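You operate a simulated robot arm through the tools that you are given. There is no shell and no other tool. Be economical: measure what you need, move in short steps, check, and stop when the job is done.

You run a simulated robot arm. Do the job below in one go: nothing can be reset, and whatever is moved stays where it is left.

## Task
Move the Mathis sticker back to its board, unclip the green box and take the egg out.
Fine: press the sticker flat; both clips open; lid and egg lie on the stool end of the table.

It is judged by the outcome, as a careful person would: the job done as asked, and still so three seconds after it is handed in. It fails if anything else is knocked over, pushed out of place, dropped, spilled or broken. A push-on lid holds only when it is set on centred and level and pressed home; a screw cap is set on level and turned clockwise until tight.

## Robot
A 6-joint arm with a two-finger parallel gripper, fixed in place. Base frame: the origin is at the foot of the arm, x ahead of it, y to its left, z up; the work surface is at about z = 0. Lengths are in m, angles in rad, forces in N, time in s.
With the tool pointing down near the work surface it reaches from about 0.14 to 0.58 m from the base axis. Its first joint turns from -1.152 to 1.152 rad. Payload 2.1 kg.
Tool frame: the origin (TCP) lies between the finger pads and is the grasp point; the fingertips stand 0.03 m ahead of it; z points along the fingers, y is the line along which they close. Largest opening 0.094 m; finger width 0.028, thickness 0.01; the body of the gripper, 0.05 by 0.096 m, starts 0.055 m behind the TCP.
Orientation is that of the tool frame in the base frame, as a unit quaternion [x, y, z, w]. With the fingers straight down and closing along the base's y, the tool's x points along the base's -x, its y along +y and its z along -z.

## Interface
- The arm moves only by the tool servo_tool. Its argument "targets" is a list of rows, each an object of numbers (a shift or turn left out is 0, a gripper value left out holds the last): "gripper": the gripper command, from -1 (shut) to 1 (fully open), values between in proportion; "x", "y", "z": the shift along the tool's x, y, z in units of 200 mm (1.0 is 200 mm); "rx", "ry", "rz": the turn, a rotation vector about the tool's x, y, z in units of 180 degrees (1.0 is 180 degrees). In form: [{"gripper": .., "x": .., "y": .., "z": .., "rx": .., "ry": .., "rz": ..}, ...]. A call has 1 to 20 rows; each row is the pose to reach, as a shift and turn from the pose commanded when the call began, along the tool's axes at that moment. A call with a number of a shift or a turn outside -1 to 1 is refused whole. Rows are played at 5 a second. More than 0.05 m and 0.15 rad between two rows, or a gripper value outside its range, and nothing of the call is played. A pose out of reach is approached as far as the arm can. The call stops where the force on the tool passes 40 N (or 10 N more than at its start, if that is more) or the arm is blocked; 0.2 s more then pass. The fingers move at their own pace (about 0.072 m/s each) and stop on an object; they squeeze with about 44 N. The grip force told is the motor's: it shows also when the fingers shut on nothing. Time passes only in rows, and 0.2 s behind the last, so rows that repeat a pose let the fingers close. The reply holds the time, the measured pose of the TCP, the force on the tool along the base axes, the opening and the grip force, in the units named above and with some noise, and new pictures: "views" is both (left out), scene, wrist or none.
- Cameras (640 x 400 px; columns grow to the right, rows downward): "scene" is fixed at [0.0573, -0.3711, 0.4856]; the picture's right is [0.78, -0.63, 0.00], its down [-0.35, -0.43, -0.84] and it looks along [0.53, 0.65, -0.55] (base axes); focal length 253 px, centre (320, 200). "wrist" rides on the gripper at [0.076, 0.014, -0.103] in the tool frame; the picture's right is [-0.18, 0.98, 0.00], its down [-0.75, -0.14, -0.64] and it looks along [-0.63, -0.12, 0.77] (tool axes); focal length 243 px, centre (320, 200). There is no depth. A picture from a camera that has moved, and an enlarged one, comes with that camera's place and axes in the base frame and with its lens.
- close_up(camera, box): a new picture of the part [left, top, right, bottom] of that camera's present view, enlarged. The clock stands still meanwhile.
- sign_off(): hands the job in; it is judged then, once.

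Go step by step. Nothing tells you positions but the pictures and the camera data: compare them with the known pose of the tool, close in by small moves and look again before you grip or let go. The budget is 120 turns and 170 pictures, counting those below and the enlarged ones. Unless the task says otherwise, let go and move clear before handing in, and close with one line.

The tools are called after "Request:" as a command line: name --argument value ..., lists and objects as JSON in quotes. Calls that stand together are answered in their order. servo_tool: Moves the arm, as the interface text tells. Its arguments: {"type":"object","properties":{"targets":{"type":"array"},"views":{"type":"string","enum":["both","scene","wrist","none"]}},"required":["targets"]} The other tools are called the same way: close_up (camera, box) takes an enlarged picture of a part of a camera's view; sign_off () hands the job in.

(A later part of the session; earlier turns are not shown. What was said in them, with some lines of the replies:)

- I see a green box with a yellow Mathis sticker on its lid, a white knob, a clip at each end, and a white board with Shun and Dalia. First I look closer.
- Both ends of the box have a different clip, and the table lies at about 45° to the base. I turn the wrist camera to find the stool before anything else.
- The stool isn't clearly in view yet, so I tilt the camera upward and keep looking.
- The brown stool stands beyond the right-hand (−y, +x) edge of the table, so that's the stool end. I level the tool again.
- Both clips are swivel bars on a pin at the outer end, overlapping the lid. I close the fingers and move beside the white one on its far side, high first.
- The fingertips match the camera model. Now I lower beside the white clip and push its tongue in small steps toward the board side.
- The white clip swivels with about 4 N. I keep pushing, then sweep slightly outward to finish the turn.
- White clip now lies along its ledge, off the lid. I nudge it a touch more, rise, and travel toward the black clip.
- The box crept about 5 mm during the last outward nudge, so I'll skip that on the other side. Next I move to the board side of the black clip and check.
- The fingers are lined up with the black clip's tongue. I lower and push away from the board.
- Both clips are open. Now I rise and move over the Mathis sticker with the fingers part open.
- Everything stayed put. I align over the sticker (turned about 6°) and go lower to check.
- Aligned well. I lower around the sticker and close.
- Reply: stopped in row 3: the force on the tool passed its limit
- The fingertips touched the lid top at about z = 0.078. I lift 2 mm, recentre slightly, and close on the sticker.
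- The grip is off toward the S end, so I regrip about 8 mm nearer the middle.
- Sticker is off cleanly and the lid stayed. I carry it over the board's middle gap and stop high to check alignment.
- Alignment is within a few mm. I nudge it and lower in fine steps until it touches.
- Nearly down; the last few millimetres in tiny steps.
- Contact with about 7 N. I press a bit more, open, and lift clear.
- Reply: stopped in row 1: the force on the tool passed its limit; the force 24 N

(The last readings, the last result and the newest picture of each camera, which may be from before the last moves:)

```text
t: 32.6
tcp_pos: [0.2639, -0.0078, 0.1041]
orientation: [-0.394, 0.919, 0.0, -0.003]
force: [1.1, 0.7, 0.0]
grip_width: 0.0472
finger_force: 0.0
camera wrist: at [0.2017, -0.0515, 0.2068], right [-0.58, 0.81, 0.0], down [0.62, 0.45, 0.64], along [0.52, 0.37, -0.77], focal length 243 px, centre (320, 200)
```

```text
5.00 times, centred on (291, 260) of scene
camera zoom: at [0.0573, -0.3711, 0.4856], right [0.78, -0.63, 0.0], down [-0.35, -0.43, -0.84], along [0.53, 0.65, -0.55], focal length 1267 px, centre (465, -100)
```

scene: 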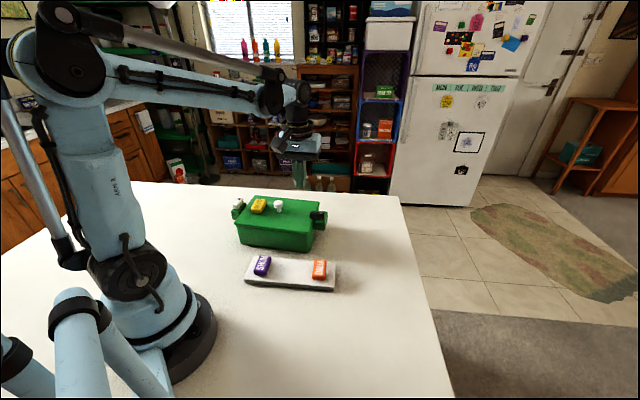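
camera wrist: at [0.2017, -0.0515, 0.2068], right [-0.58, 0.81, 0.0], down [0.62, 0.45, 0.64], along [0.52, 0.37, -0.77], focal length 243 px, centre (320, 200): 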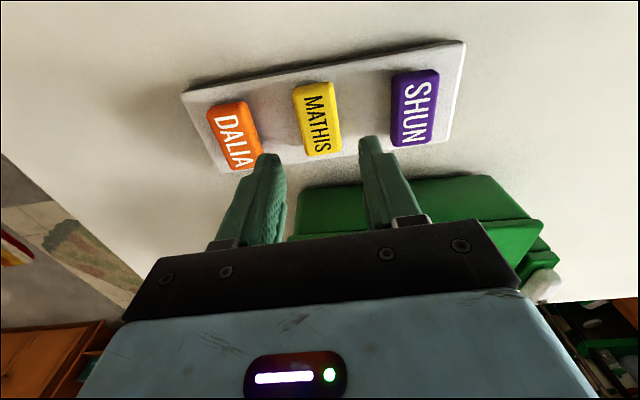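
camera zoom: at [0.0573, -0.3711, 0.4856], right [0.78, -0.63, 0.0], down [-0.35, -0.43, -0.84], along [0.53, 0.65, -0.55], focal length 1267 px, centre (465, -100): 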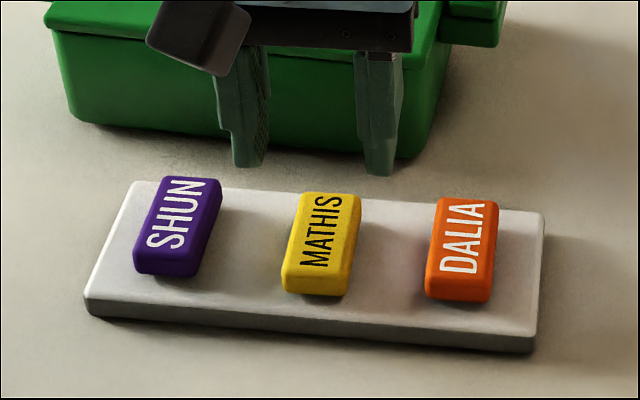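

It sits neatly in the middle. I press it flat from above with closed fingers.

Request:
servo_tool --targets '[{"gripper": -1}, {"gripper": -1}, {"x": 0.01, "z": 0.1}, {"x": 0.01, "z": 0.18}, {"x": 0.01, "z": 0.2}, {"x": 0.01, "z": 0.21}, {"x": 0.01, "z": 0.22}, {"x": 0.01, "z": 0.23}, {"x": 0.01, "z": 0.24}, {"x": 0.01, "z": 0.25}, {"x": 0.01, "z": 0.26}]' --views "wrist"

```text
t: 34.3
tcp_pos: [0.2631, -0.0092, 0.0632]
orientation: [-0.394, 0.919, 0.001, -0.003]
force: [-2.3, 0.4, 28.1]
grip_width: 0.0
finger_force: 33.2
stopped in row 8: the force on the tool passed its limit (the readings are from after the stop); the commanded pose is now the measured one
camera wrist: at [0.2007, -0.0529, 0.1652], right [-0.58, 0.81, 0.0], down [0.63, 0.45, 0.64], along [0.52, 0.37, -0.77], focal length 243 px, centre (320, 200)
```

wrist: 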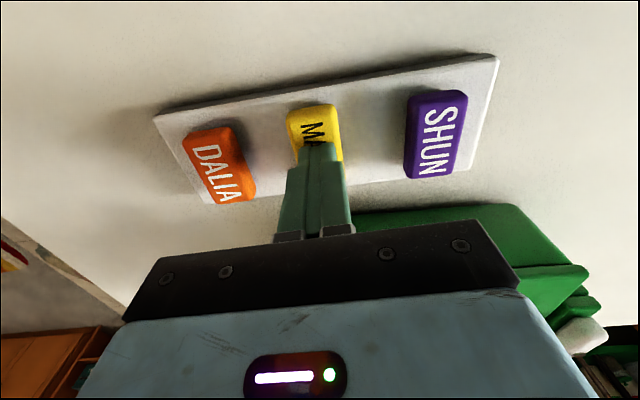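

Pressed firmly. Now I rise and move above the lid's knob, opening the fingers.

Request:
servo_tool --targets '[{"z": -0.2}, {"z": -0.4}, {"z": -0.6}, {"z": -0.7, "x": -0.15, "y": 0.02, "gripper": 0.3}, {"z": -0.7, "x": -0.35, "y": 0.06}, {"z": -0.7, "x": -0.55, "y": 0.1}, {"z": -0.7, "x": -0.7, "y": 0.15}, {"z": -0.7, "x": -0.7, "y": 0.15}]' --views "wrist"

Request:
close_up --camera "scene" --box '[220, 180, 350, 300]'

```text
t: 36.1
tcp_pos: [0.3385, 0.114, 0.2027]
orientation: [-0.394, 0.919, 0.0, -0.003]
force: [0.1, -0.2, -0.5]
grip_width: 0.0611
finger_force: 0.0
camera wrist: at [0.2762, 0.0706, 0.3054], right [-0.58, 0.81, 0.0], down [0.63, 0.45, 0.64], along [0.52, 0.38, -0.77], focal length 243 px, centre (320, 200)
```

wrist: 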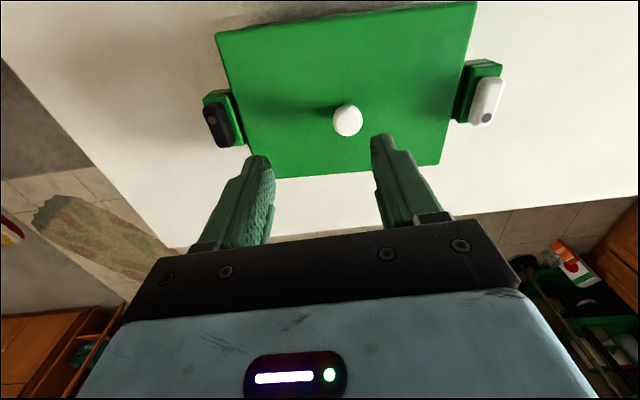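

```text
3.33 times, centred on (285, 240) of scene
camera zoom: at [0.0573, -0.3711, 0.4856], right [0.78, -0.63, 0.0], down [-0.35, -0.43, -0.84], along [0.53, 0.65, -0.55], focal length 845 px, centre (437, 67)
```

zoom: 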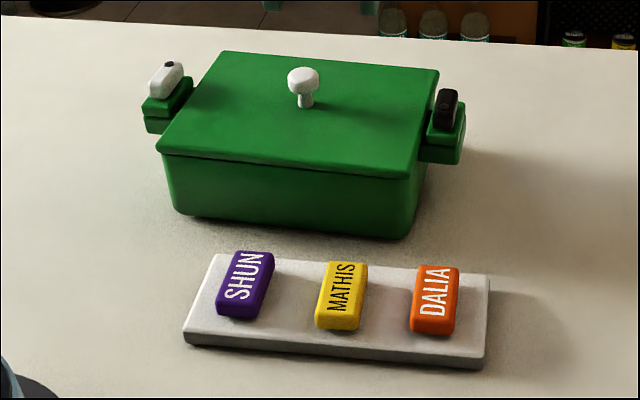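

Request:
servo_tool --targets '[{"x": -0.043, "y": 0.1, "z": 0.15}, {"x": -0.043, "y": 0.1, "z": 0.3}, {"x": -0.043, "y": 0.1, "z": 0.3}]' --views "wrist"

Request:
close_up --camera "scene" --box '[250, 165, 330, 215]'

```text
t: 36.9
tcp_pos: [0.3297, 0.1344, 0.1424]
orientation: [-0.394, 0.919, 0.0, -0.003]
force: [0.3, -0.1, 0.3]
grip_width: 0.0611
finger_force: 0.0
camera wrist: at [0.2673, 0.0906, 0.2454], right [-0.58, 0.81, 0.0], down [0.63, 0.45, 0.64], along [0.52, 0.38, -0.77], focal length 243 px, centre (320, 200)
```

wrist: 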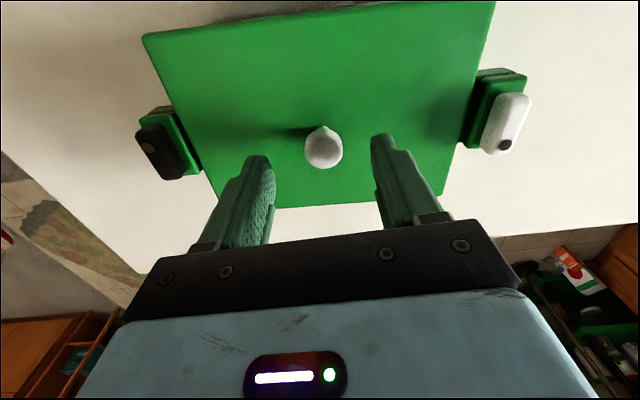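

```text
8.00 times, centred on (290, 190) of scene
camera zoom: at [0.0573, -0.3711, 0.4856], right [0.78, -0.63, 0.0], down [-0.35, -0.43, -0.84], along [0.53, 0.65, -0.55], focal length 2027 px, centre (560, 280)
```

zoom: 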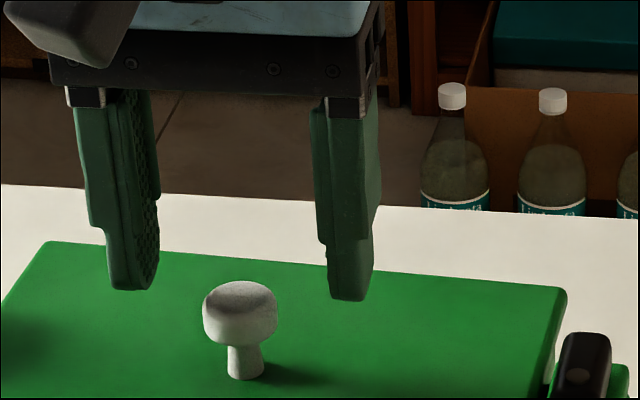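

Centred on the knob. Down and grip.

Request:
servo_tool --targets '[{"x": -0.008, "z": 0.06}, {"x": -0.008, "z": 0.12}, {"x": -0.008, "z": 0.12, "gripper": -1}, {"x": -0.008, "z": 0.12}, {"x": -0.008, "z": 0.12}, {"x": -0.008, "z": 0.12}]' --views "wrist"

Request:
close_up --camera "scene" --box '[250, 165, 330, 215]'

```text
t: 38.3
tcp_pos: [0.3301, 0.1349, 0.1187]
orientation: [-0.393, 0.919, 0.001, -0.003]
force: [-1.6, 1.8, -0.3]
grip_width: 0.023
finger_force: 44.1
camera wrist: at [0.2678, 0.0909, 0.221], right [-0.58, 0.81, 0.0], down [0.63, 0.45, 0.64], along [0.52, 0.38, -0.77], focal length 243 px, centre (320, 200)
```

wrist: 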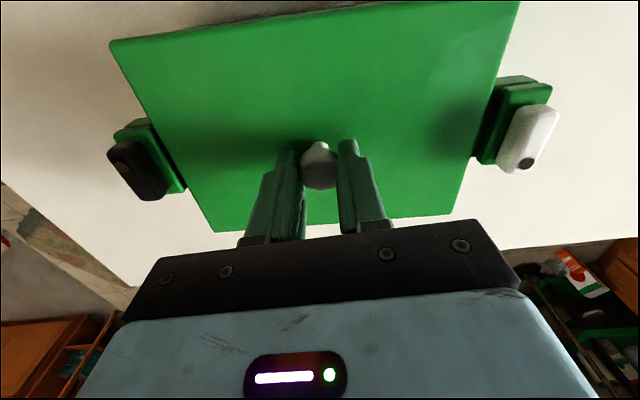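

```text
8.00 times, centred on (290, 190) of scene
camera zoom: at [0.0573, -0.3711, 0.4856], right [0.78, -0.63, 0.0], down [-0.35, -0.43, -0.84], along [0.53, 0.65, -0.55], focal length 2027 px, centre (560, 280)
```

zoom: 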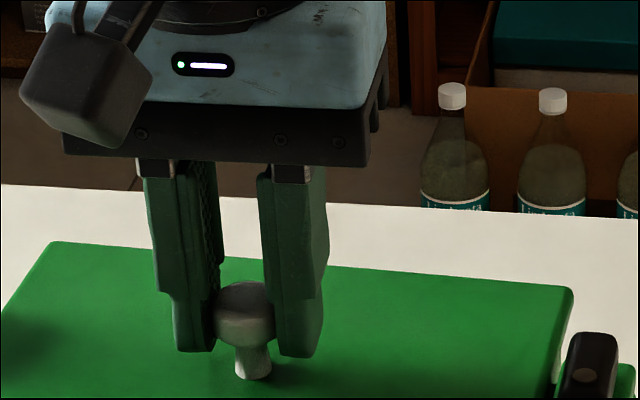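

Firm grip on the knob. I lift the lid slowly and watch.

Request:
servo_tool --targets '[{"z": -0.03}, {"z": -0.07}, {"z": -0.12}, {"z": -0.2}, {"z": -0.3}, {"z": -0.4}, {"z": -0.4}]' --views "both"

```text
t: 39.9
tcp_pos: [0.3314, 0.1332, 0.1986]
orientation: [-0.394, 0.919, 0.0, -0.003]
force: [1.2, 0.0, -0.7]
grip_width: 0.0233
finger_force: 44.1
camera wrist: at [0.2687, 0.0898, 0.301], right [-0.58, 0.81, 0.0], down [0.63, 0.45, 0.64], along [0.52, 0.37, -0.77], focal length 243 px, centre (320, 200)
```

scene: 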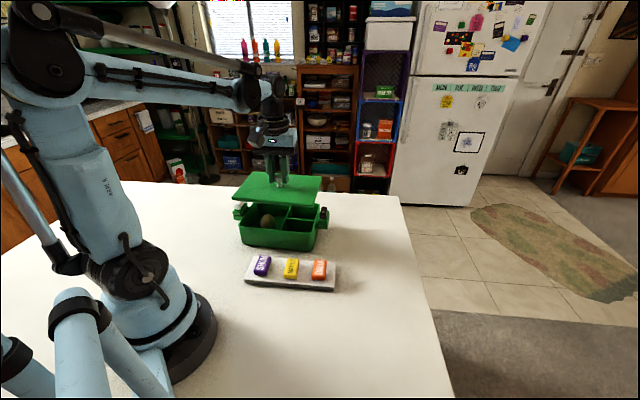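
wrist: 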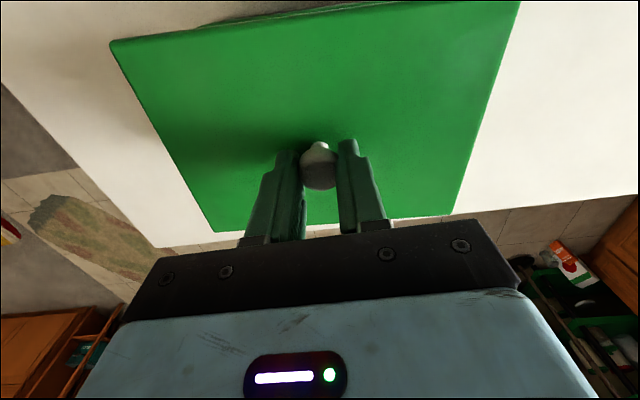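

Lid is off, the egg sits in the left compartment. I carry the lid toward the stool end, high above everything.

Request:
servo_tool --targets '[{"z": -0.15}, {"z": -0.15, "y": -0.15, "x": 0.02}, {"z": -0.15, "y": -0.32, "x": 0.045}, {"z": -0.15, "y": -0.49, "x": 0.07}, {"z": -0.15, "y": -0.65, "x": 0.09}, {"z": -0.15, "y": -0.65, "x": 0.09}]' --views "none"

Request:
servo_tool --targets '[{"y": -0.1, "x": 0.02, "rz": 0.04}, {"y": -0.2, "x": 0.03, "rz": 0.08}, {"y": -0.3, "x": 0.04, "rz": 0.12}, {"y": -0.4, "x": 0.05, "rz": 0.16}, {"y": -0.5, "x": 0.07, "rz": 0.2}, {"y": -0.65, "x": 0.09, "rz": 0.24}, {"y": -0.65, "x": 0.09, "rz": 0.28}, {"y": -0.65, "x": 0.09, "rz": 0.32}, {"y": -0.65, "x": 0.09, "rz": 0.36}, {"y": -0.65, "x": 0.09, "rz": 0.4}, {"y": -0.65, "x": 0.09, "rz": 0.44}, {"y": -0.65, "x": 0.09, "rz": 0.48}, {"y": -0.65, "x": 0.09, "rz": 0.5}, {"y": -0.65, "x": 0.09, "rz": 0.5}]' --views "both"

```text
t: 41.3
tcp_pos: [0.4104, 0.0321, 0.2293]
orientation: [-0.394, 0.919, 0.001, -0.003]
force: [0.2, -0.2, -0.1]
grip_width: 0.0232
finger_force: 44.1
```

```text
t: 44.3
tcp_pos: [0.4933, -0.0706, 0.2273]
orientation: [0.372, 0.928, -0.001, -0.003]
force: [-0.1, 0.3, -0.9]
grip_width: 0.0233
finger_force: 44.3
camera wrist: at [0.4494, -0.0068, 0.3292], right [0.81, 0.58, -0.01], down [0.45, -0.62, 0.64], along [0.37, -0.52, -0.77], focal length 243 px, centre (320, 200)
```

scene: 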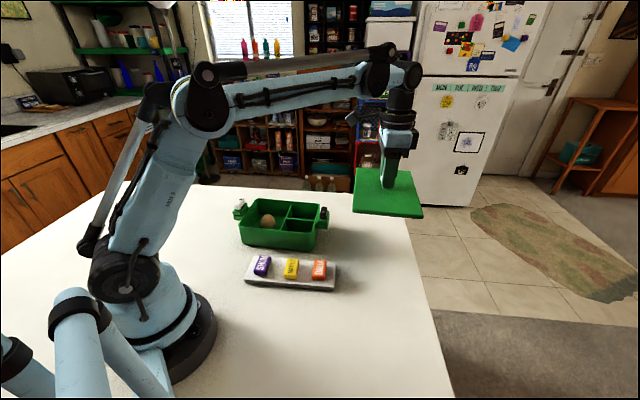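
wrist: 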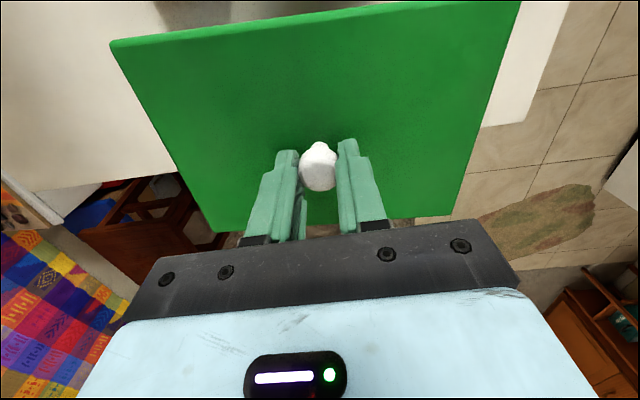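

Over the stool end with the edge margin fine (I shift 12 mm inward). Lowering.

Request:
servo_tool --targets '[{"x": 0.06, "z": 0.15}, {"x": 0.06, "z": 0.35}, {"x": 0.06, "z": 0.55}, {"x": 0.06, "z": 0.7}, {"x": 0.06, "z": 0.74}, {"x": 0.06, "z": 0.74}]' --views "scene"

Request:
close_up --camera "scene" --box '[300, 180, 460, 280]'

```text
t: 45.7
tcp_pos: [0.4833, -0.0632, 0.0762]
orientation: [0.371, 0.929, -0.001, -0.003]
force: [-1.0, -0.2, -1.5]
grip_width: 0.0234
finger_force: 43.2
```

scene: 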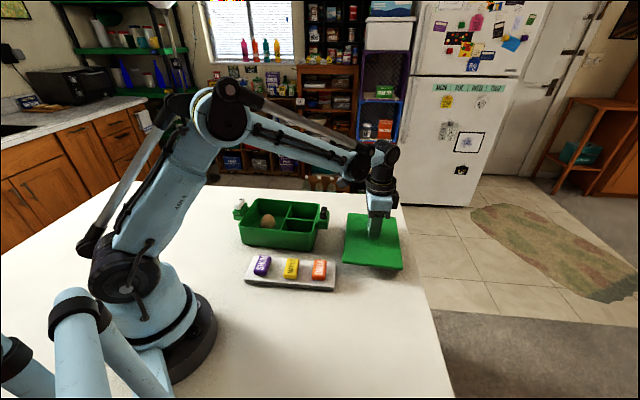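

```text
4.00 times, centred on (380, 230) of scene
camera zoom: at [0.0573, -0.3711, 0.4856], right [0.78, -0.63, 0.0], down [-0.35, -0.43, -0.84], along [0.53, 0.65, -0.55], focal length 1014 px, centre (80, 80)
```

zoom: 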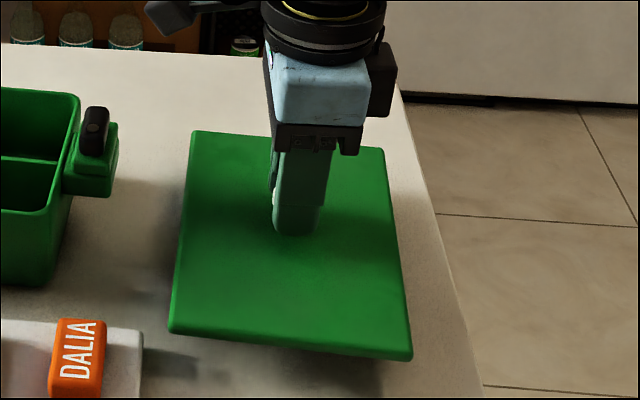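

Request:
servo_tool --targets '[{"z": 0.015}, {"z": 0.03}, {"z": 0.045}, {"z": 0.06}, {"z": 0.07}, {"z": 0.08}, {"z": 0.09}, {"z": 0.1}, {"z": 0.11}, {"z": 0.12}, {"z": 0.13}]' --views "none"

Request:
close_up --camera "scene" --box '[300, 180, 460, 280]'

```text
t: 48.1
tcp_pos: [0.4843, -0.0622, 0.0544]
orientation: [0.37, 0.929, -0.002, -0.003]
force: [0.3, 1.1, 8.3]
grip_width: 0.0231
finger_force: 43.8
stopped in row 11: the force on the tool passed its limit (the readings are from after the stop); the commanded pose is now the measured one
```

```text
4.00 times, centred on (380, 230) of scene
camera zoom: at [0.0573, -0.3711, 0.4856], right [0.78, -0.63, 0.0], down [-0.34, -0.43, -0.84], along [0.53, 0.65, -0.55], focal length 1014 px, centre (80, 80)
```

zoom: 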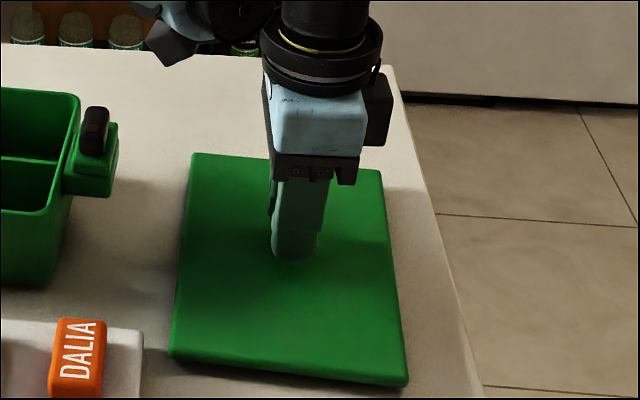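

The lid rests flat on the stool end. I release, rise, and look at the egg.

Request:
servo_tool --targets '[{"gripper": 0.3}, {"gripper": 0.3}, {"gripper": 0.3}, {"z": -0.2}, {"z": -0.4}, {"z": -0.6}, {"z": -0.8}, {"z": -0.8}]' --views "scene"

Request:
close_up --camera "scene" --box '[225, 180, 345, 255]'

```text
t: 49.9
tcp_pos: [0.4836, -0.0619, 0.2152]
orientation: [0.371, 0.929, -0.001, -0.003]
force: [0.9, 0.1, -0.2]
grip_width: 0.0612
finger_force: 0.1
```

scene: 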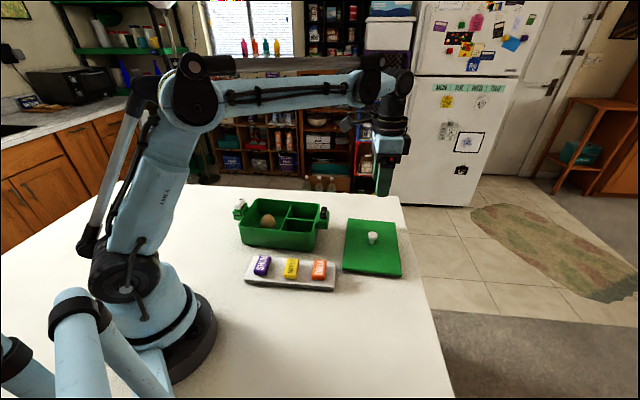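

```text
5.33 times, centred on (285, 218) of scene
camera zoom: at [0.0573, -0.3711, 0.4856], right [0.78, -0.63, 0.0], down [-0.35, -0.43, -0.84], along [0.53, 0.65, -0.55], focal length 1352 px, centre (507, 107)
```

zoom: 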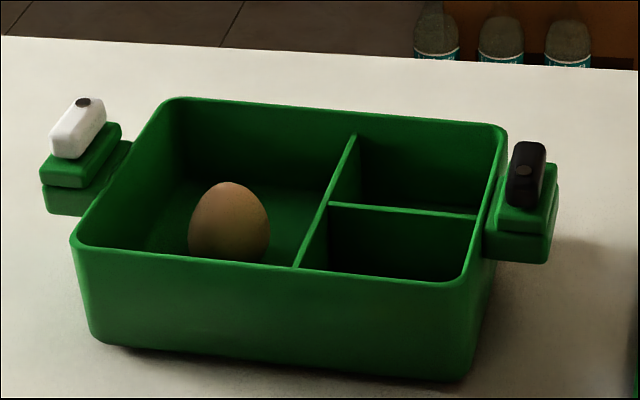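

Request:
servo_tool --targets '[{"x": 0.18, "z": -0.1}, {"x": 0.38, "z": -0.15}, {"x": 0.58, "z": -0.15}, {"x": 0.78, "z": -0.15}, {"x": 0.78, "z": -0.15}]' --views "none"

Request:
servo_tool --targets '[{"x": 0.1, "rz": -0.04}, {"x": 0.2, "y": 0.02, "rz": -0.08}, {"x": 0.3, "y": 0.03, "rz": -0.12}, {"x": 0.4, "y": 0.05, "rz": -0.16}, {"x": 0.5, "y": 0.06, "rz": -0.2}, {"x": 0.6, "y": 0.08, "rz": -0.24}, {"x": 0.7, "y": 0.1, "rz": -0.28}, {"x": 0.79, "y": 0.1, "rz": -0.32}, {"x": 0.79, "y": 0.1, "rz": -0.36}, {"x": 0.79, "y": 0.1, "rz": -0.4}, {"x": 0.79, "y": 0.1, "rz": -0.44}, {"x": 0.79, "y": 0.1, "rz": -0.467}, {"x": 0.79, "y": 0.1, "rz": -0.467}]' --views "both"

```text
t: 51.1
tcp_pos: [0.3712, 0.0464, 0.2451]
orientation: [0.372, 0.928, -0.002, -0.003]
force: [-0.1, -0.5, 0.4]
grip_width: 0.0613
finger_force: 0.1
```

```text
t: 53.9
tcp_pos: [0.2727, 0.1658, 0.2462]
orientation: [-0.347, 0.938, 0.002, -0.003]
force: [0.3, -0.1, 0.1]
grip_width: 0.0613
finger_force: 0.0
camera wrist: at [0.2062, 0.1295, 0.3487], right [-0.5, 0.87, 0.0], down [0.67, 0.38, 0.64], along [0.55, 0.32, -0.77], focal length 243 px, centre (320, 200)
```

scene: 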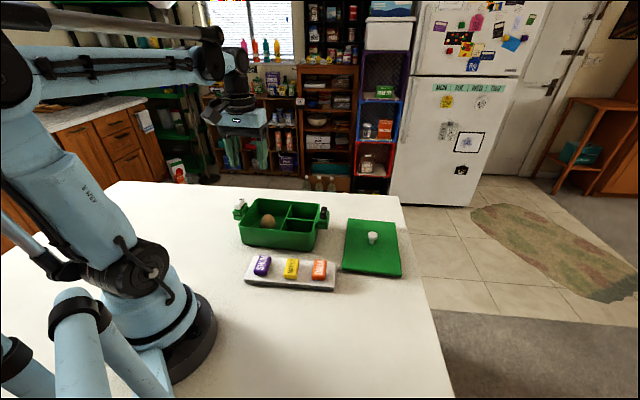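
wrist: 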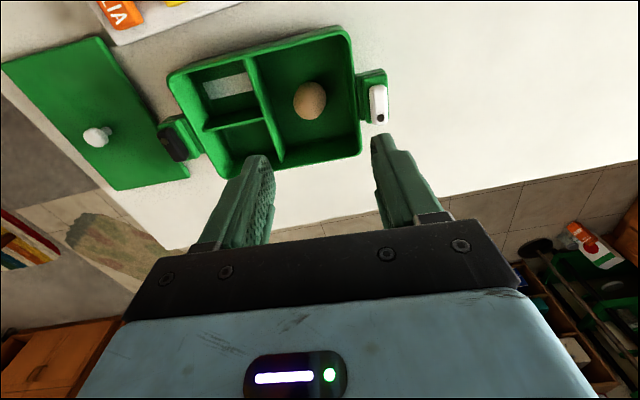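

Request:
close_up --camera "wrist" --box '[160, 10, 400, 180]'

```text
2.35 times, centred on (280, 95) of wrist
camera zoom: at [0.2062, 0.1295, 0.3487], right [-0.5, 0.87, 0.0], down [0.67, 0.38, 0.64], along [0.55, 0.32, -0.77], focal length 571 px, centre (414, 447)
```

zoom: 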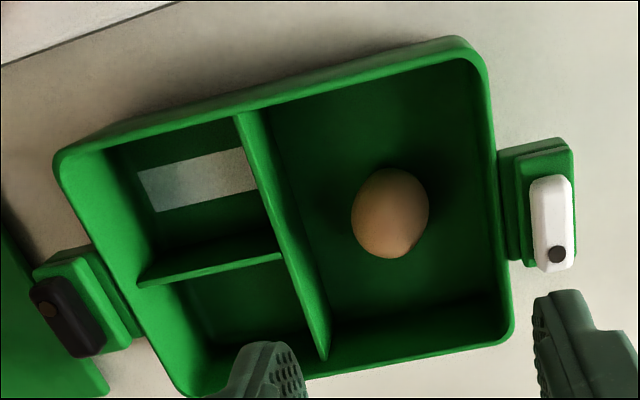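

The egg stands upright mid-compartment, about (0.306, 0.173, 0.031), roughly 4 cm wide. I move above it and check before going in.

Request:
servo_tool --targets '[{"x": -0.15, "y": -0.081, "z": 0.15}, {"x": -0.15, "y": -0.081, "z": 0.35}, {"x": -0.15, "y": -0.081, "z": 0.55}, {"x": -0.15, "y": -0.081, "z": 0.6}, {"x": -0.15, "y": -0.081, "z": 0.6}]' --views "wrist"

Request:
close_up --camera "scene" --box '[225, 180, 345, 255]'

Request:
close_up --camera "wrist" --box '[200, 60, 440, 220]'

```text
t: 55.1
tcp_pos: [0.3049, 0.1737, 0.1263]
orientation: [-0.346, 0.938, 0.002, -0.003]
force: [1.6, 0.3, 0.0]
grip_width: 0.0614
finger_force: 0.0
camera wrist: at [0.2378, 0.1364, 0.229], right [-0.5, 0.87, 0.0], down [0.67, 0.38, 0.64], along [0.55, 0.32, -0.77], focal length 243 px, centre (320, 200)
```

wrist: 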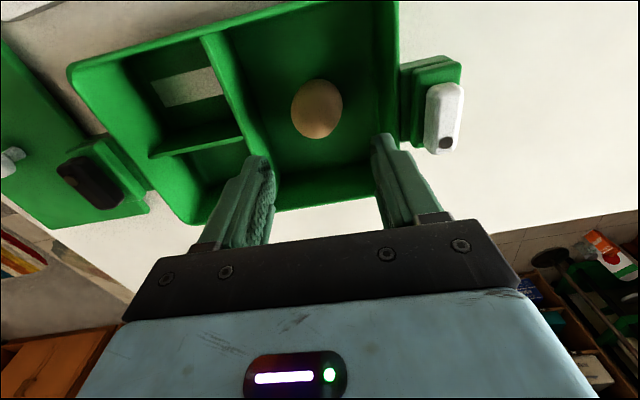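

```text
5.33 times, centred on (285, 218) of scene
camera zoom: at [0.0573, -0.3711, 0.4856], right [0.78, -0.63, 0.0], down [-0.35, -0.43, -0.84], along [0.53, 0.65, -0.55], focal length 1352 px, centre (507, 107)
```

zoom: 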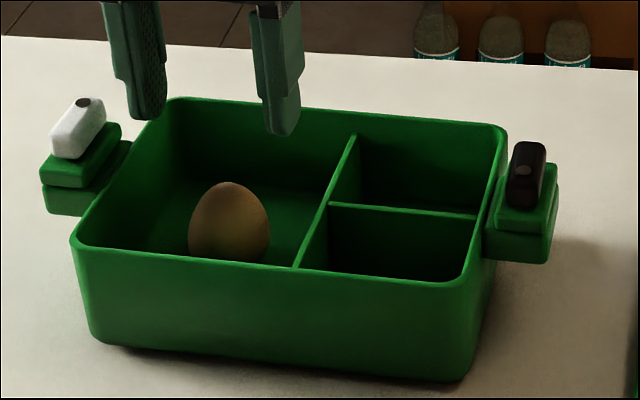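

```text
2.50 times, centred on (320, 140) of wrist
camera zoom: at [0.2378, 0.1364, 0.229], right [-0.5, 0.87, 0.0], down [0.67, 0.38, 0.64], along [0.55, 0.32, -0.77], focal length 606 px, centre (320, 350)
```

zoom: 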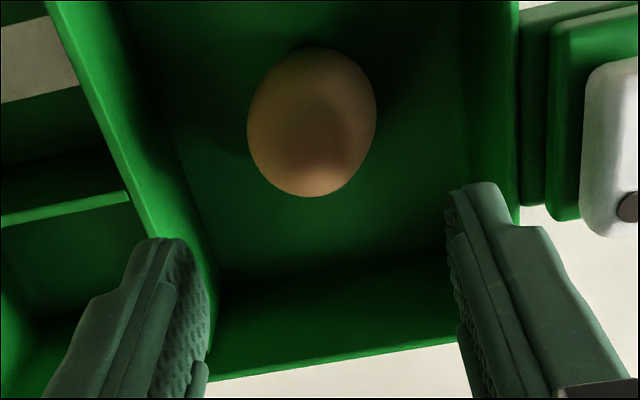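

Alignment checks out in both cameras. I descend around the egg, then close gradually and gently.

Request:
servo_tool --targets '[{"gripper": 0.22, "z": 0.1}, {"z": 0.2}, {"z": 0.3}, {"z": 0.36}, {"z": 0.4}, {"z": 0.4}]' --views "wrist"

Request:
close_up --camera "scene" --box '[225, 180, 345, 255]'

```text
t: 56.5
tcp_pos: [0.3032, 0.1752, 0.0459]
orientation: [-0.347, 0.938, 0.001, -0.003]
force: [0.1, 0.5, 0.8]
grip_width: 0.0577
finger_force: 0.0
camera wrist: at [0.2376, 0.1376, 0.148], right [-0.5, 0.87, 0.0], down [0.67, 0.38, 0.64], along [0.55, 0.32, -0.77], focal length 243 px, centre (320, 200)
```

wrist: 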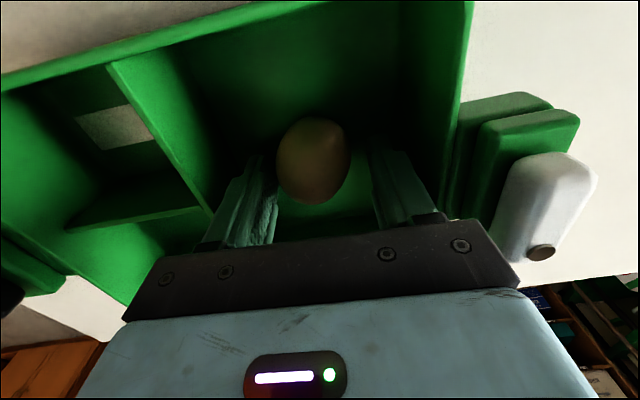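

```text
5.33 times, centred on (285, 218) of scene
camera zoom: at [0.0573, -0.3711, 0.4856], right [0.78, -0.63, 0.0], down [-0.35, -0.43, -0.84], along [0.53, 0.65, -0.55], focal length 1352 px, centre (507, 107)
```

zoom: 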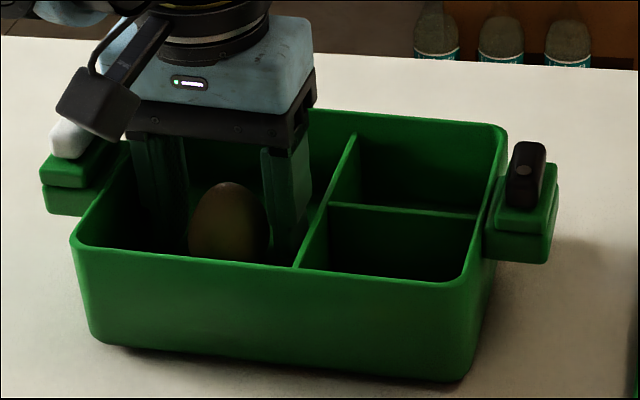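

Small sideways centring, then gradual closing.

Request:
servo_tool --targets '[{"y": -0.0175}, {"y": -0.0175, "gripper": 0.05}, {"y": -0.0175, "gripper": -0.05}, {"y": -0.0175, "gripper": -0.08}, {"y": -0.0175, "gripper": -0.08}]' --views "wrist"

```text
t: 57.7
tcp_pos: [0.3064, 0.1719, 0.046]
orientation: [-0.346, 0.938, 0.001, -0.004]
force: [0.2, -0.6, -0.3]
grip_width: 0.0432
finger_force: 0.1
camera wrist: at [0.2397, 0.1347, 0.1486], right [-0.5, 0.87, 0.0], down [0.67, 0.38, 0.64], along [0.55, 0.32, -0.77], focal length 243 px, centre (320, 200)
```

wrist: 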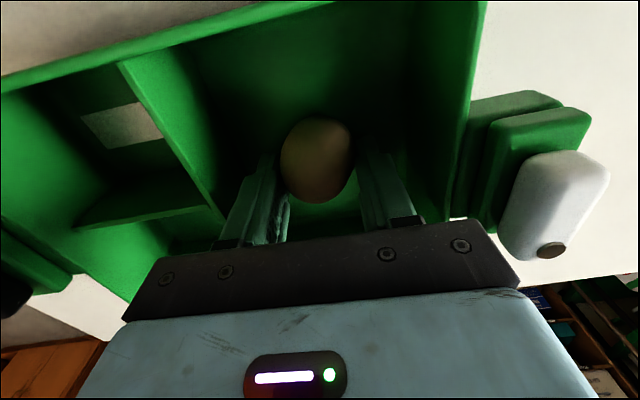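

Request:
servo_tool --targets '[{"gripper": -0.12}, {"gripper": -0.14}, {"gripper": -0.16}, {"gripper": -0.16}]' --views "none"

Request:
servo_tool --targets '[{"gripper": -0.18}, {"gripper": -0.2}, {"gripper": -0.2}]' --views "wrist"

```text
t: 58.7
tcp_pos: [0.3063, 0.1714, 0.0453]
orientation: [-0.346, 0.938, 0.001, -0.003]
force: [-0.2, 0.7, 1.3]
grip_width: 0.041
finger_force: 44.2
```

```text
t: 59.5
tcp_pos: [0.3061, 0.1719, 0.0453]
orientation: [-0.346, 0.938, 0.001, -0.004]
force: [-1.6, 1.0, 0.5]
grip_width: 0.0411
finger_force: 44.0
camera wrist: at [0.2397, 0.1348, 0.1486], right [-0.5, 0.87, 0.0], down [0.67, 0.38, 0.64], along [0.55, 0.32, -0.77], focal length 243 px, centre (320, 200)
```

wrist: 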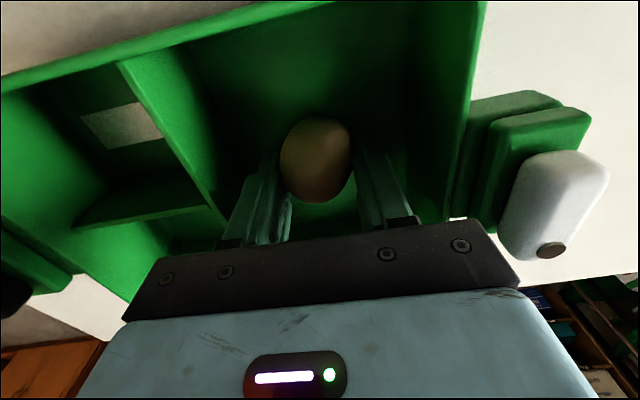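

Egg held at 41 mm, intact. I lift it out straight.

Request:
servo_tool --targets '[{"z": -0.05}, {"z": -0.15}, {"z": -0.3}, {"z": -0.5}, {"z": -0.65}, {"z": -0.65}]' --views "both"

Request:
close_up --camera "scene" --box '[215, 140, 345, 240]'

```text
t: 60.9
tcp_pos: [0.3073, 0.1711, 0.1749]
orientation: [-0.347, 0.938, 0.001, -0.004]
force: [-0.8, -0.1, -0.8]
grip_width: 0.0406
finger_force: 43.9
camera wrist: at [0.2407, 0.1343, 0.277], right [-0.5, 0.87, 0.0], down [0.67, 0.38, 0.64], along [0.55, 0.32, -0.77], focal length 243 px, centre (320, 200)
```

scene: 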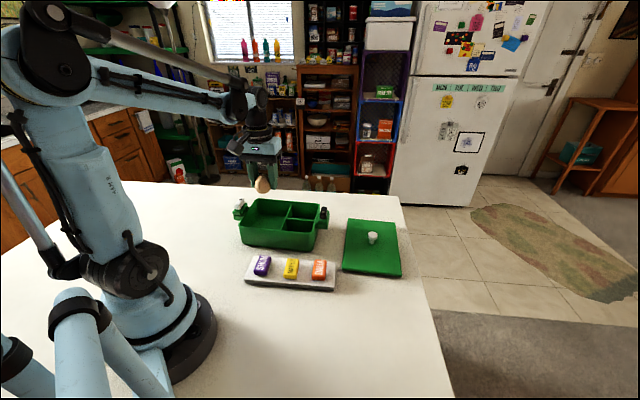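
wrist: 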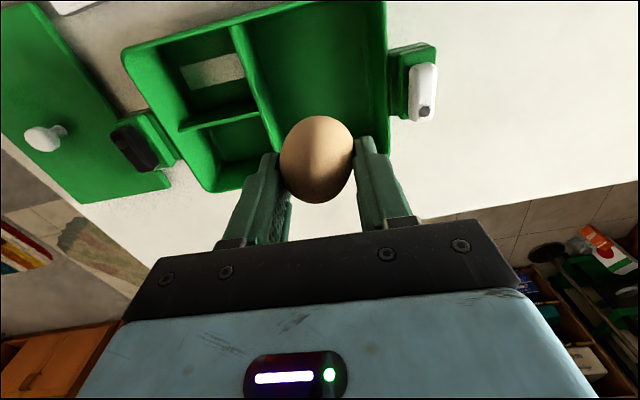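

```text
4.00 times, centred on (280, 190) of scene
camera zoom: at [0.0573, -0.3711, 0.4856], right [0.78, -0.63, 0.0], down [-0.35, -0.43, -0.84], along [0.53, 0.65, -0.55], focal length 1014 px, centre (480, 240)
```

zoom: 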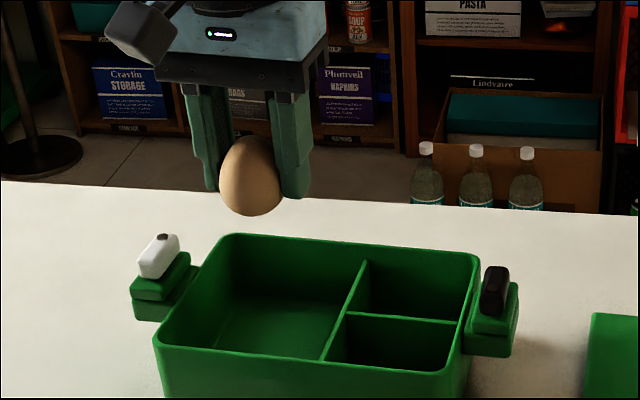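

The egg is out and upright in the grip. I carry it high toward the stool end.

Request:
servo_tool --targets '[{"z": -0.12}, {"x": 0.12, "y": -0.14, "z": -0.12}, {"x": 0.25, "y": -0.29, "z": -0.12}, {"x": 0.38, "y": -0.445, "z": -0.12}, {"x": 0.51, "y": -0.6, "z": -0.12}, {"x": 0.64, "y": -0.75, "z": -0.12}, {"x": 0.64, "y": -0.75, "z": -0.12}]' --views "none"

Request:
servo_tool --targets '[{"x": 0.12, "y": -0.14}, {"x": 0.25, "y": -0.29}, {"x": 0.38, "y": -0.445}, {"x": 0.51, "y": -0.6}, {"x": 0.64, "y": -0.75}, {"x": 0.64, "y": -0.75, "z": 0.2}, {"x": 0.64, "y": -0.75, "z": 0.4}, {"x": 0.64, "y": -0.75, "z": 0.55}, {"x": 0.64, "y": -0.75, "z": 0.55}]' --views "both"

```text
t: 62.5
tcp_pos: [0.3078, -0.0275, 0.2025]
orientation: [-0.346, 0.938, 0.002, -0.004]
force: [-0.4, 0.1, -0.5]
grip_width: 0.0409
finger_force: 43.8
```

```text
t: 64.5
tcp_pos: [0.3076, -0.2253, 0.0887]
orientation: [-0.346, 0.938, 0.002, -0.004]
force: [-0.1, 0.6, -0.5]
grip_width: 0.0407
finger_force: 44.6
camera wrist: at [0.2413, -0.262, 0.1921], right [-0.5, 0.87, 0.0], down [0.67, 0.38, 0.64], along [0.55, 0.32, -0.77], focal length 243 px, centre (320, 200)
```

scene: 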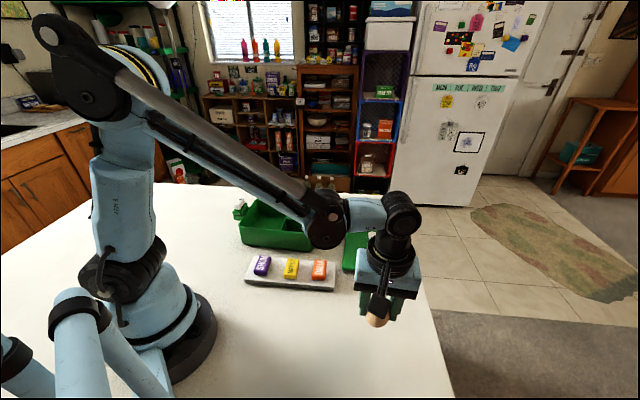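
wrist: 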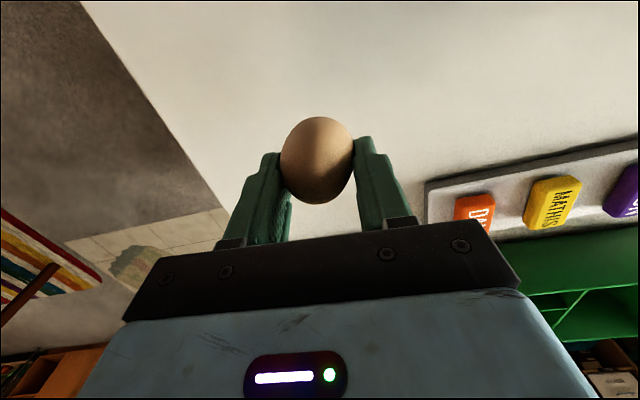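

Above the table at the stool end, clear of board and lid. I lower, with fine steps to feel contact.

Request:
servo_tool --targets '[{"z": 0.1}, {"z": 0.17}, {"z": 0.19}, {"z": 0.2}, {"z": 0.207}, {"z": 0.214}, {"z": 0.221}, {"z": 0.221}]' --views "none"

Request:
close_up --camera "scene" --box '[330, 270, 450, 345]'

```text
t: 66.3
tcp_pos: [0.3072, -0.2216, 0.0456]
orientation: [-0.346, 0.938, 0.002, -0.003]
force: [-0.2, 0.3, -0.7]
grip_width: 0.0405
finger_force: 44.2
```

```text
5.33 times, centred on (390, 308) of scene
camera zoom: at [0.0573, -0.3711, 0.4856], right [0.78, -0.63, 0.0], down [-0.35, -0.43, -0.84], along [0.53, 0.65, -0.55], focal length 1352 px, centre (-53, -373)
```

zoom: 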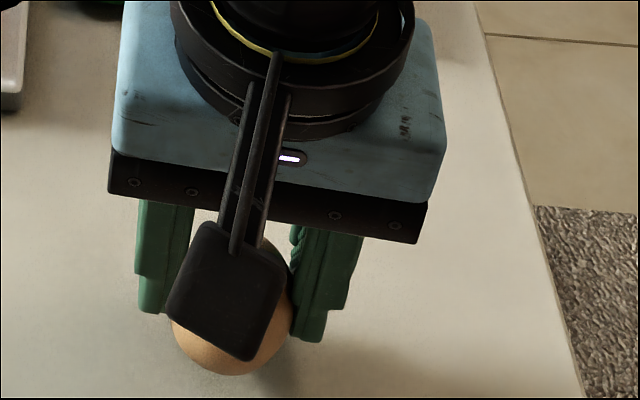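

Request:
servo_tool --targets '[{"z": 0.006}, {"z": 0.012}, {"z": 0.018}, {"z": 0.024}, {"z": 0.024}]' --views "none"

```text
t: 67.5
tcp_pos: [0.3066, -0.2216, 0.0414]
orientation: [-0.346, 0.938, 0.001, -0.003]
force: [-0.5, -0.2, -0.7]
grip_width: 0.0406
finger_force: 43.7
```

Request:
servo_tool --targets '[{"z": 0.005}, {"z": 0.01}, {"z": 0.015}, {"z": 0.015}]' --views "none"

Request:
close_up --camera "wrist" --box '[220, 80, 420, 240]'

```text
t: 68.5
tcp_pos: [0.3074, -0.2211, 0.0376]
orientation: [-0.346, 0.938, 0.001, -0.005]
force: [-4.1, 1.6, 29.5]
grip_width: 0.0407
finger_force: 44.0
```

```text
2.50 times, centred on (320, 160) of wrist
camera zoom: at [0.2408, -0.2597, 0.1408], right [-0.5, 0.87, 0.0], down [0.67, 0.38, 0.64], along [0.55, 0.32, -0.77], focal length 606 px, centre (320, 300)
```

zoom: 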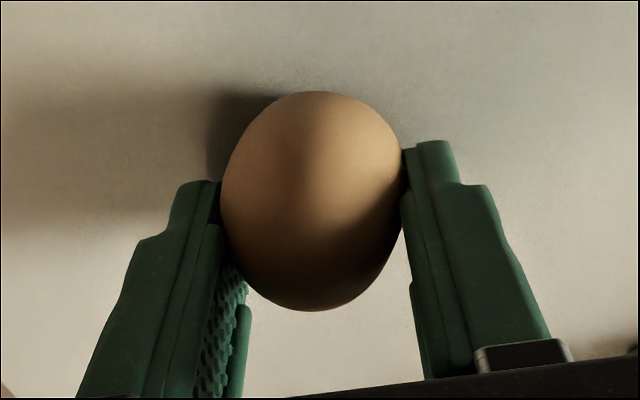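

Contact is firm, so I ease off about 1.5 mm and open slowly.

Request:
servo_tool --targets '[{"z": -0.004}, {"z": -0.006}, {"z": -0.006}]' --views "none"

```text
t: 69.3
tcp_pos: [0.3071, -0.2214, 0.0388]
orientation: [-0.346, 0.938, 0.0, -0.003]
force: [-0.2, 0.5, 0.1]
grip_width: 0.0404
finger_force: 43.7
```

Request:
servo_tool --targets '[{"gripper": -0.13}, {"gripper": -0.12}, {"gripper": -0.11}, {"gripper": -0.1}, {"gripper": -0.08}, {"gripper": -0.06}, {"gripper": -0.03}, {"gripper": 0.0}, {"gripper": 0.03}, {"gripper": 0.06}]' --views "wrist"

Request:
close_up --camera "wrist" --box '[220, 80, 420, 240]'

```text
t: 71.5
tcp_pos: [0.306, -0.2224, 0.0388]
orientation: [-0.346, 0.938, 0.002, -0.003]
force: [0.3, 0.4, -0.2]
grip_width: 0.05
finger_force: 0.0
camera wrist: at [0.2405, -0.2594, 0.1416], right [-0.5, 0.87, 0.0], down [0.67, 0.38, 0.64], along [0.55, 0.32, -0.77], focal length 243 px, centre (320, 200)
```

wrist: 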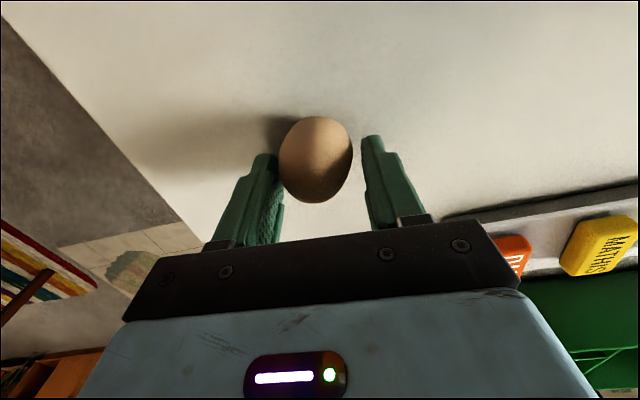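

```text
2.50 times, centred on (320, 160) of wrist
camera zoom: at [0.2405, -0.2594, 0.1416], right [-0.5, 0.87, 0.0], down [0.67, 0.38, 0.64], along [0.55, 0.32, -0.77], focal length 606 px, centre (320, 300)
```

zoom: 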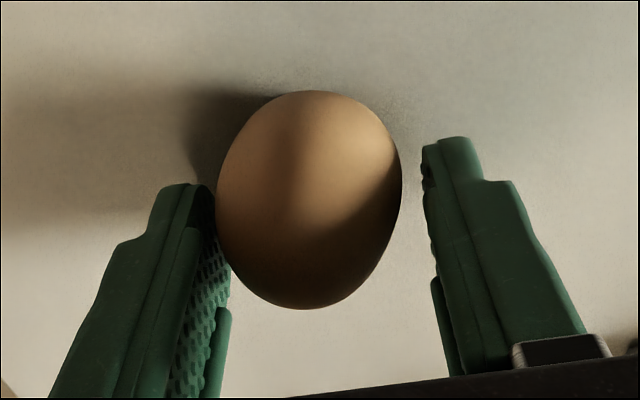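

The egg stands stable on the table. I open further and rise clear.

Request:
servo_tool --targets '[{"gripper": 0.2}, {"gripper": 0.4}, {"gripper": 0.6}, {"gripper": 0.6}, {"z": -0.1}, {"z": -0.3}, {"z": -0.5}, {"z": -0.7}, {"z": -0.7, "x": 0.1, "y": 0.15}, {"z": -0.7, "x": 0.1, "y": 0.35}, {"z": -0.7, "x": 0.1, "y": 0.5}, {"z": -0.7, "x": 0.1, "y": 0.5}]' --views "both"

Request:
close_up --camera "scene" --box '[220, 185, 460, 345]'

```text
t: 74.1
tcp_pos: [0.2267, -0.1601, 0.1795]
orientation: [-0.346, 0.938, 0.0, -0.002]
force: [0.1, -0.7, 0.6]
grip_width: 0.0751
finger_force: 0.0
camera wrist: at [0.1608, -0.1969, 0.2825], right [-0.5, 0.87, 0.0], down [0.67, 0.38, 0.64], along [0.55, 0.32, -0.77], focal length 243 px, centre (320, 200)
```

scene: 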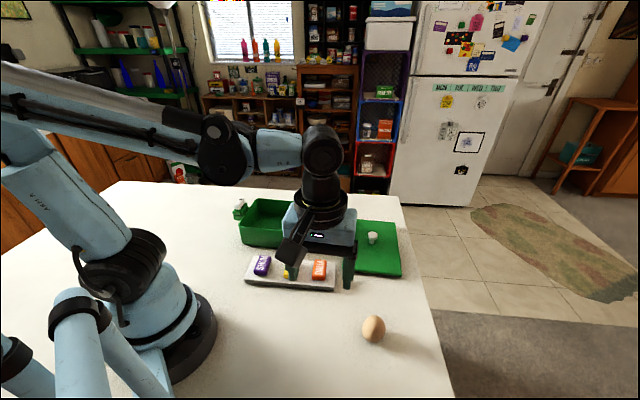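
wrist: 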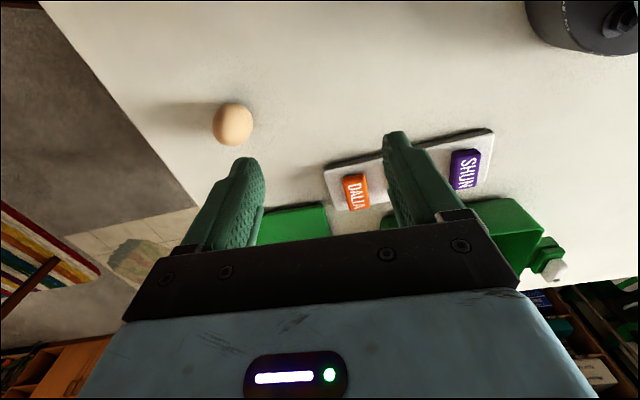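

```text
2.50 times, centred on (340, 265) of scene
camera zoom: at [0.0573, -0.3711, 0.4856], right [0.78, -0.63, 0.0], down [-0.35, -0.43, -0.84], along [0.53, 0.65, -0.55], focal length 634 px, centre (270, 38)
```

zoom: 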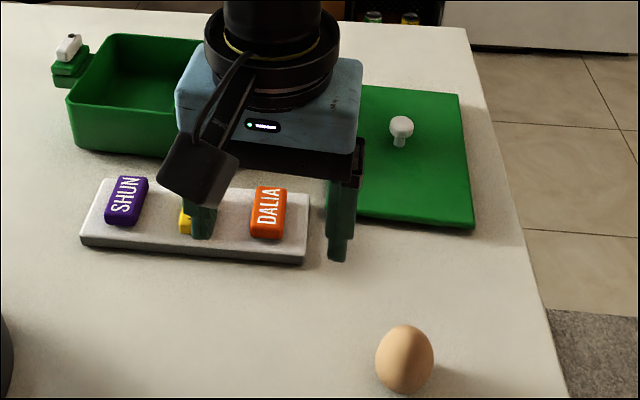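

Egg, lid, box and board all sit well. I move the arm up and aside for a last unobstructed check.

Request:
servo_tool --targets '[{"z": -0.2}, {"z": -0.4}, {"z": -0.6, "x": 0.05}, {"z": -0.6, "x": 0.05, "y": 0.2}, {"z": -0.6, "x": 0.05, "y": 0.4}, {"z": -0.6, "x": 0.05, "y": 0.6}, {"z": -0.6, "x": 0.05, "y": 0.8}, {"z": -0.6, "x": 0.05, "y": 0.8}]' --views "scene"

Request:
close_up --camera "scene" --box '[220, 185, 460, 345]'

```text
t: 75.9
tcp_pos: [0.1162, -0.0444, 0.2991]
orientation: [-0.345, 0.939, 0.001, -0.003]
force: [-0.6, -0.7, -0.3]
grip_width: 0.0753
finger_force: 0.0
```

scene: 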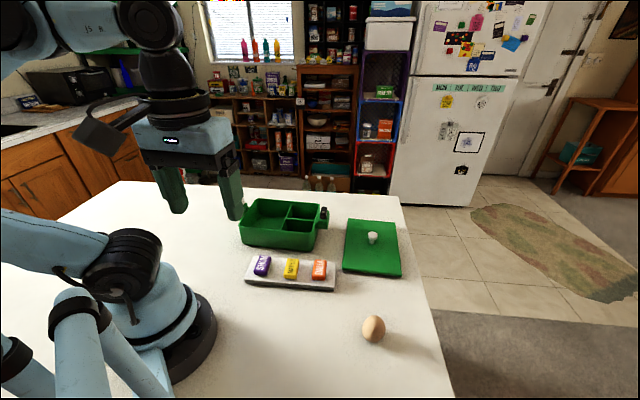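

```text
2.50 times, centred on (340, 265) of scene
camera zoom: at [0.0573, -0.3711, 0.4856], right [0.78, -0.63, 0.0], down [-0.35, -0.43, -0.84], along [0.53, 0.65, -0.55], focal length 634 px, centre (270, 38)
```

zoom: 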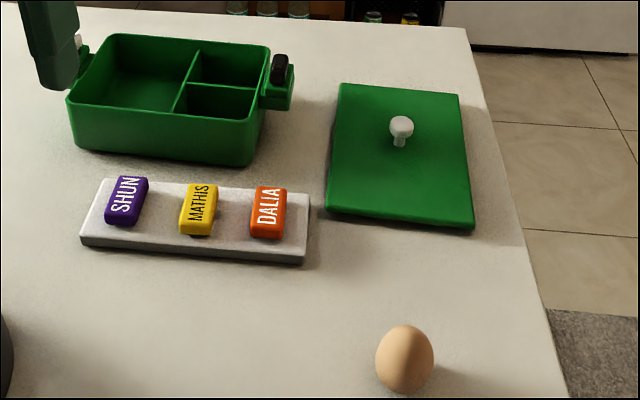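

Request:
close_up --camera "scene" --box '[245, 245, 341, 295]'

```text
6.67 times, centred on (293, 270) of scene
camera zoom: at [0.0573, -0.3711, 0.4856], right [0.78, -0.63, 0.0], down [-0.35, -0.43, -0.84], along [0.53, 0.65, -0.55], focal length 1690 px, centre (500, -267)
```

zoom: 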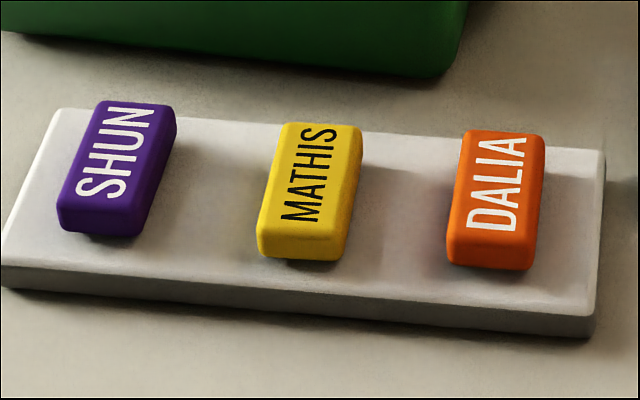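

Mathis lies as flat as its neighbours, both clips are open, and the lid and egg rest steady at the stool end with the arm clear. Handing in.

Request:
sign_off

```text
The job is handed in.
```

The Mathis sticker is pressed flat in the middle of its board, both clips on the green box are open, and the lid and the unbroken egg lie on the stool end of the table. The box shifted about 5 mm while I opened the white clip.
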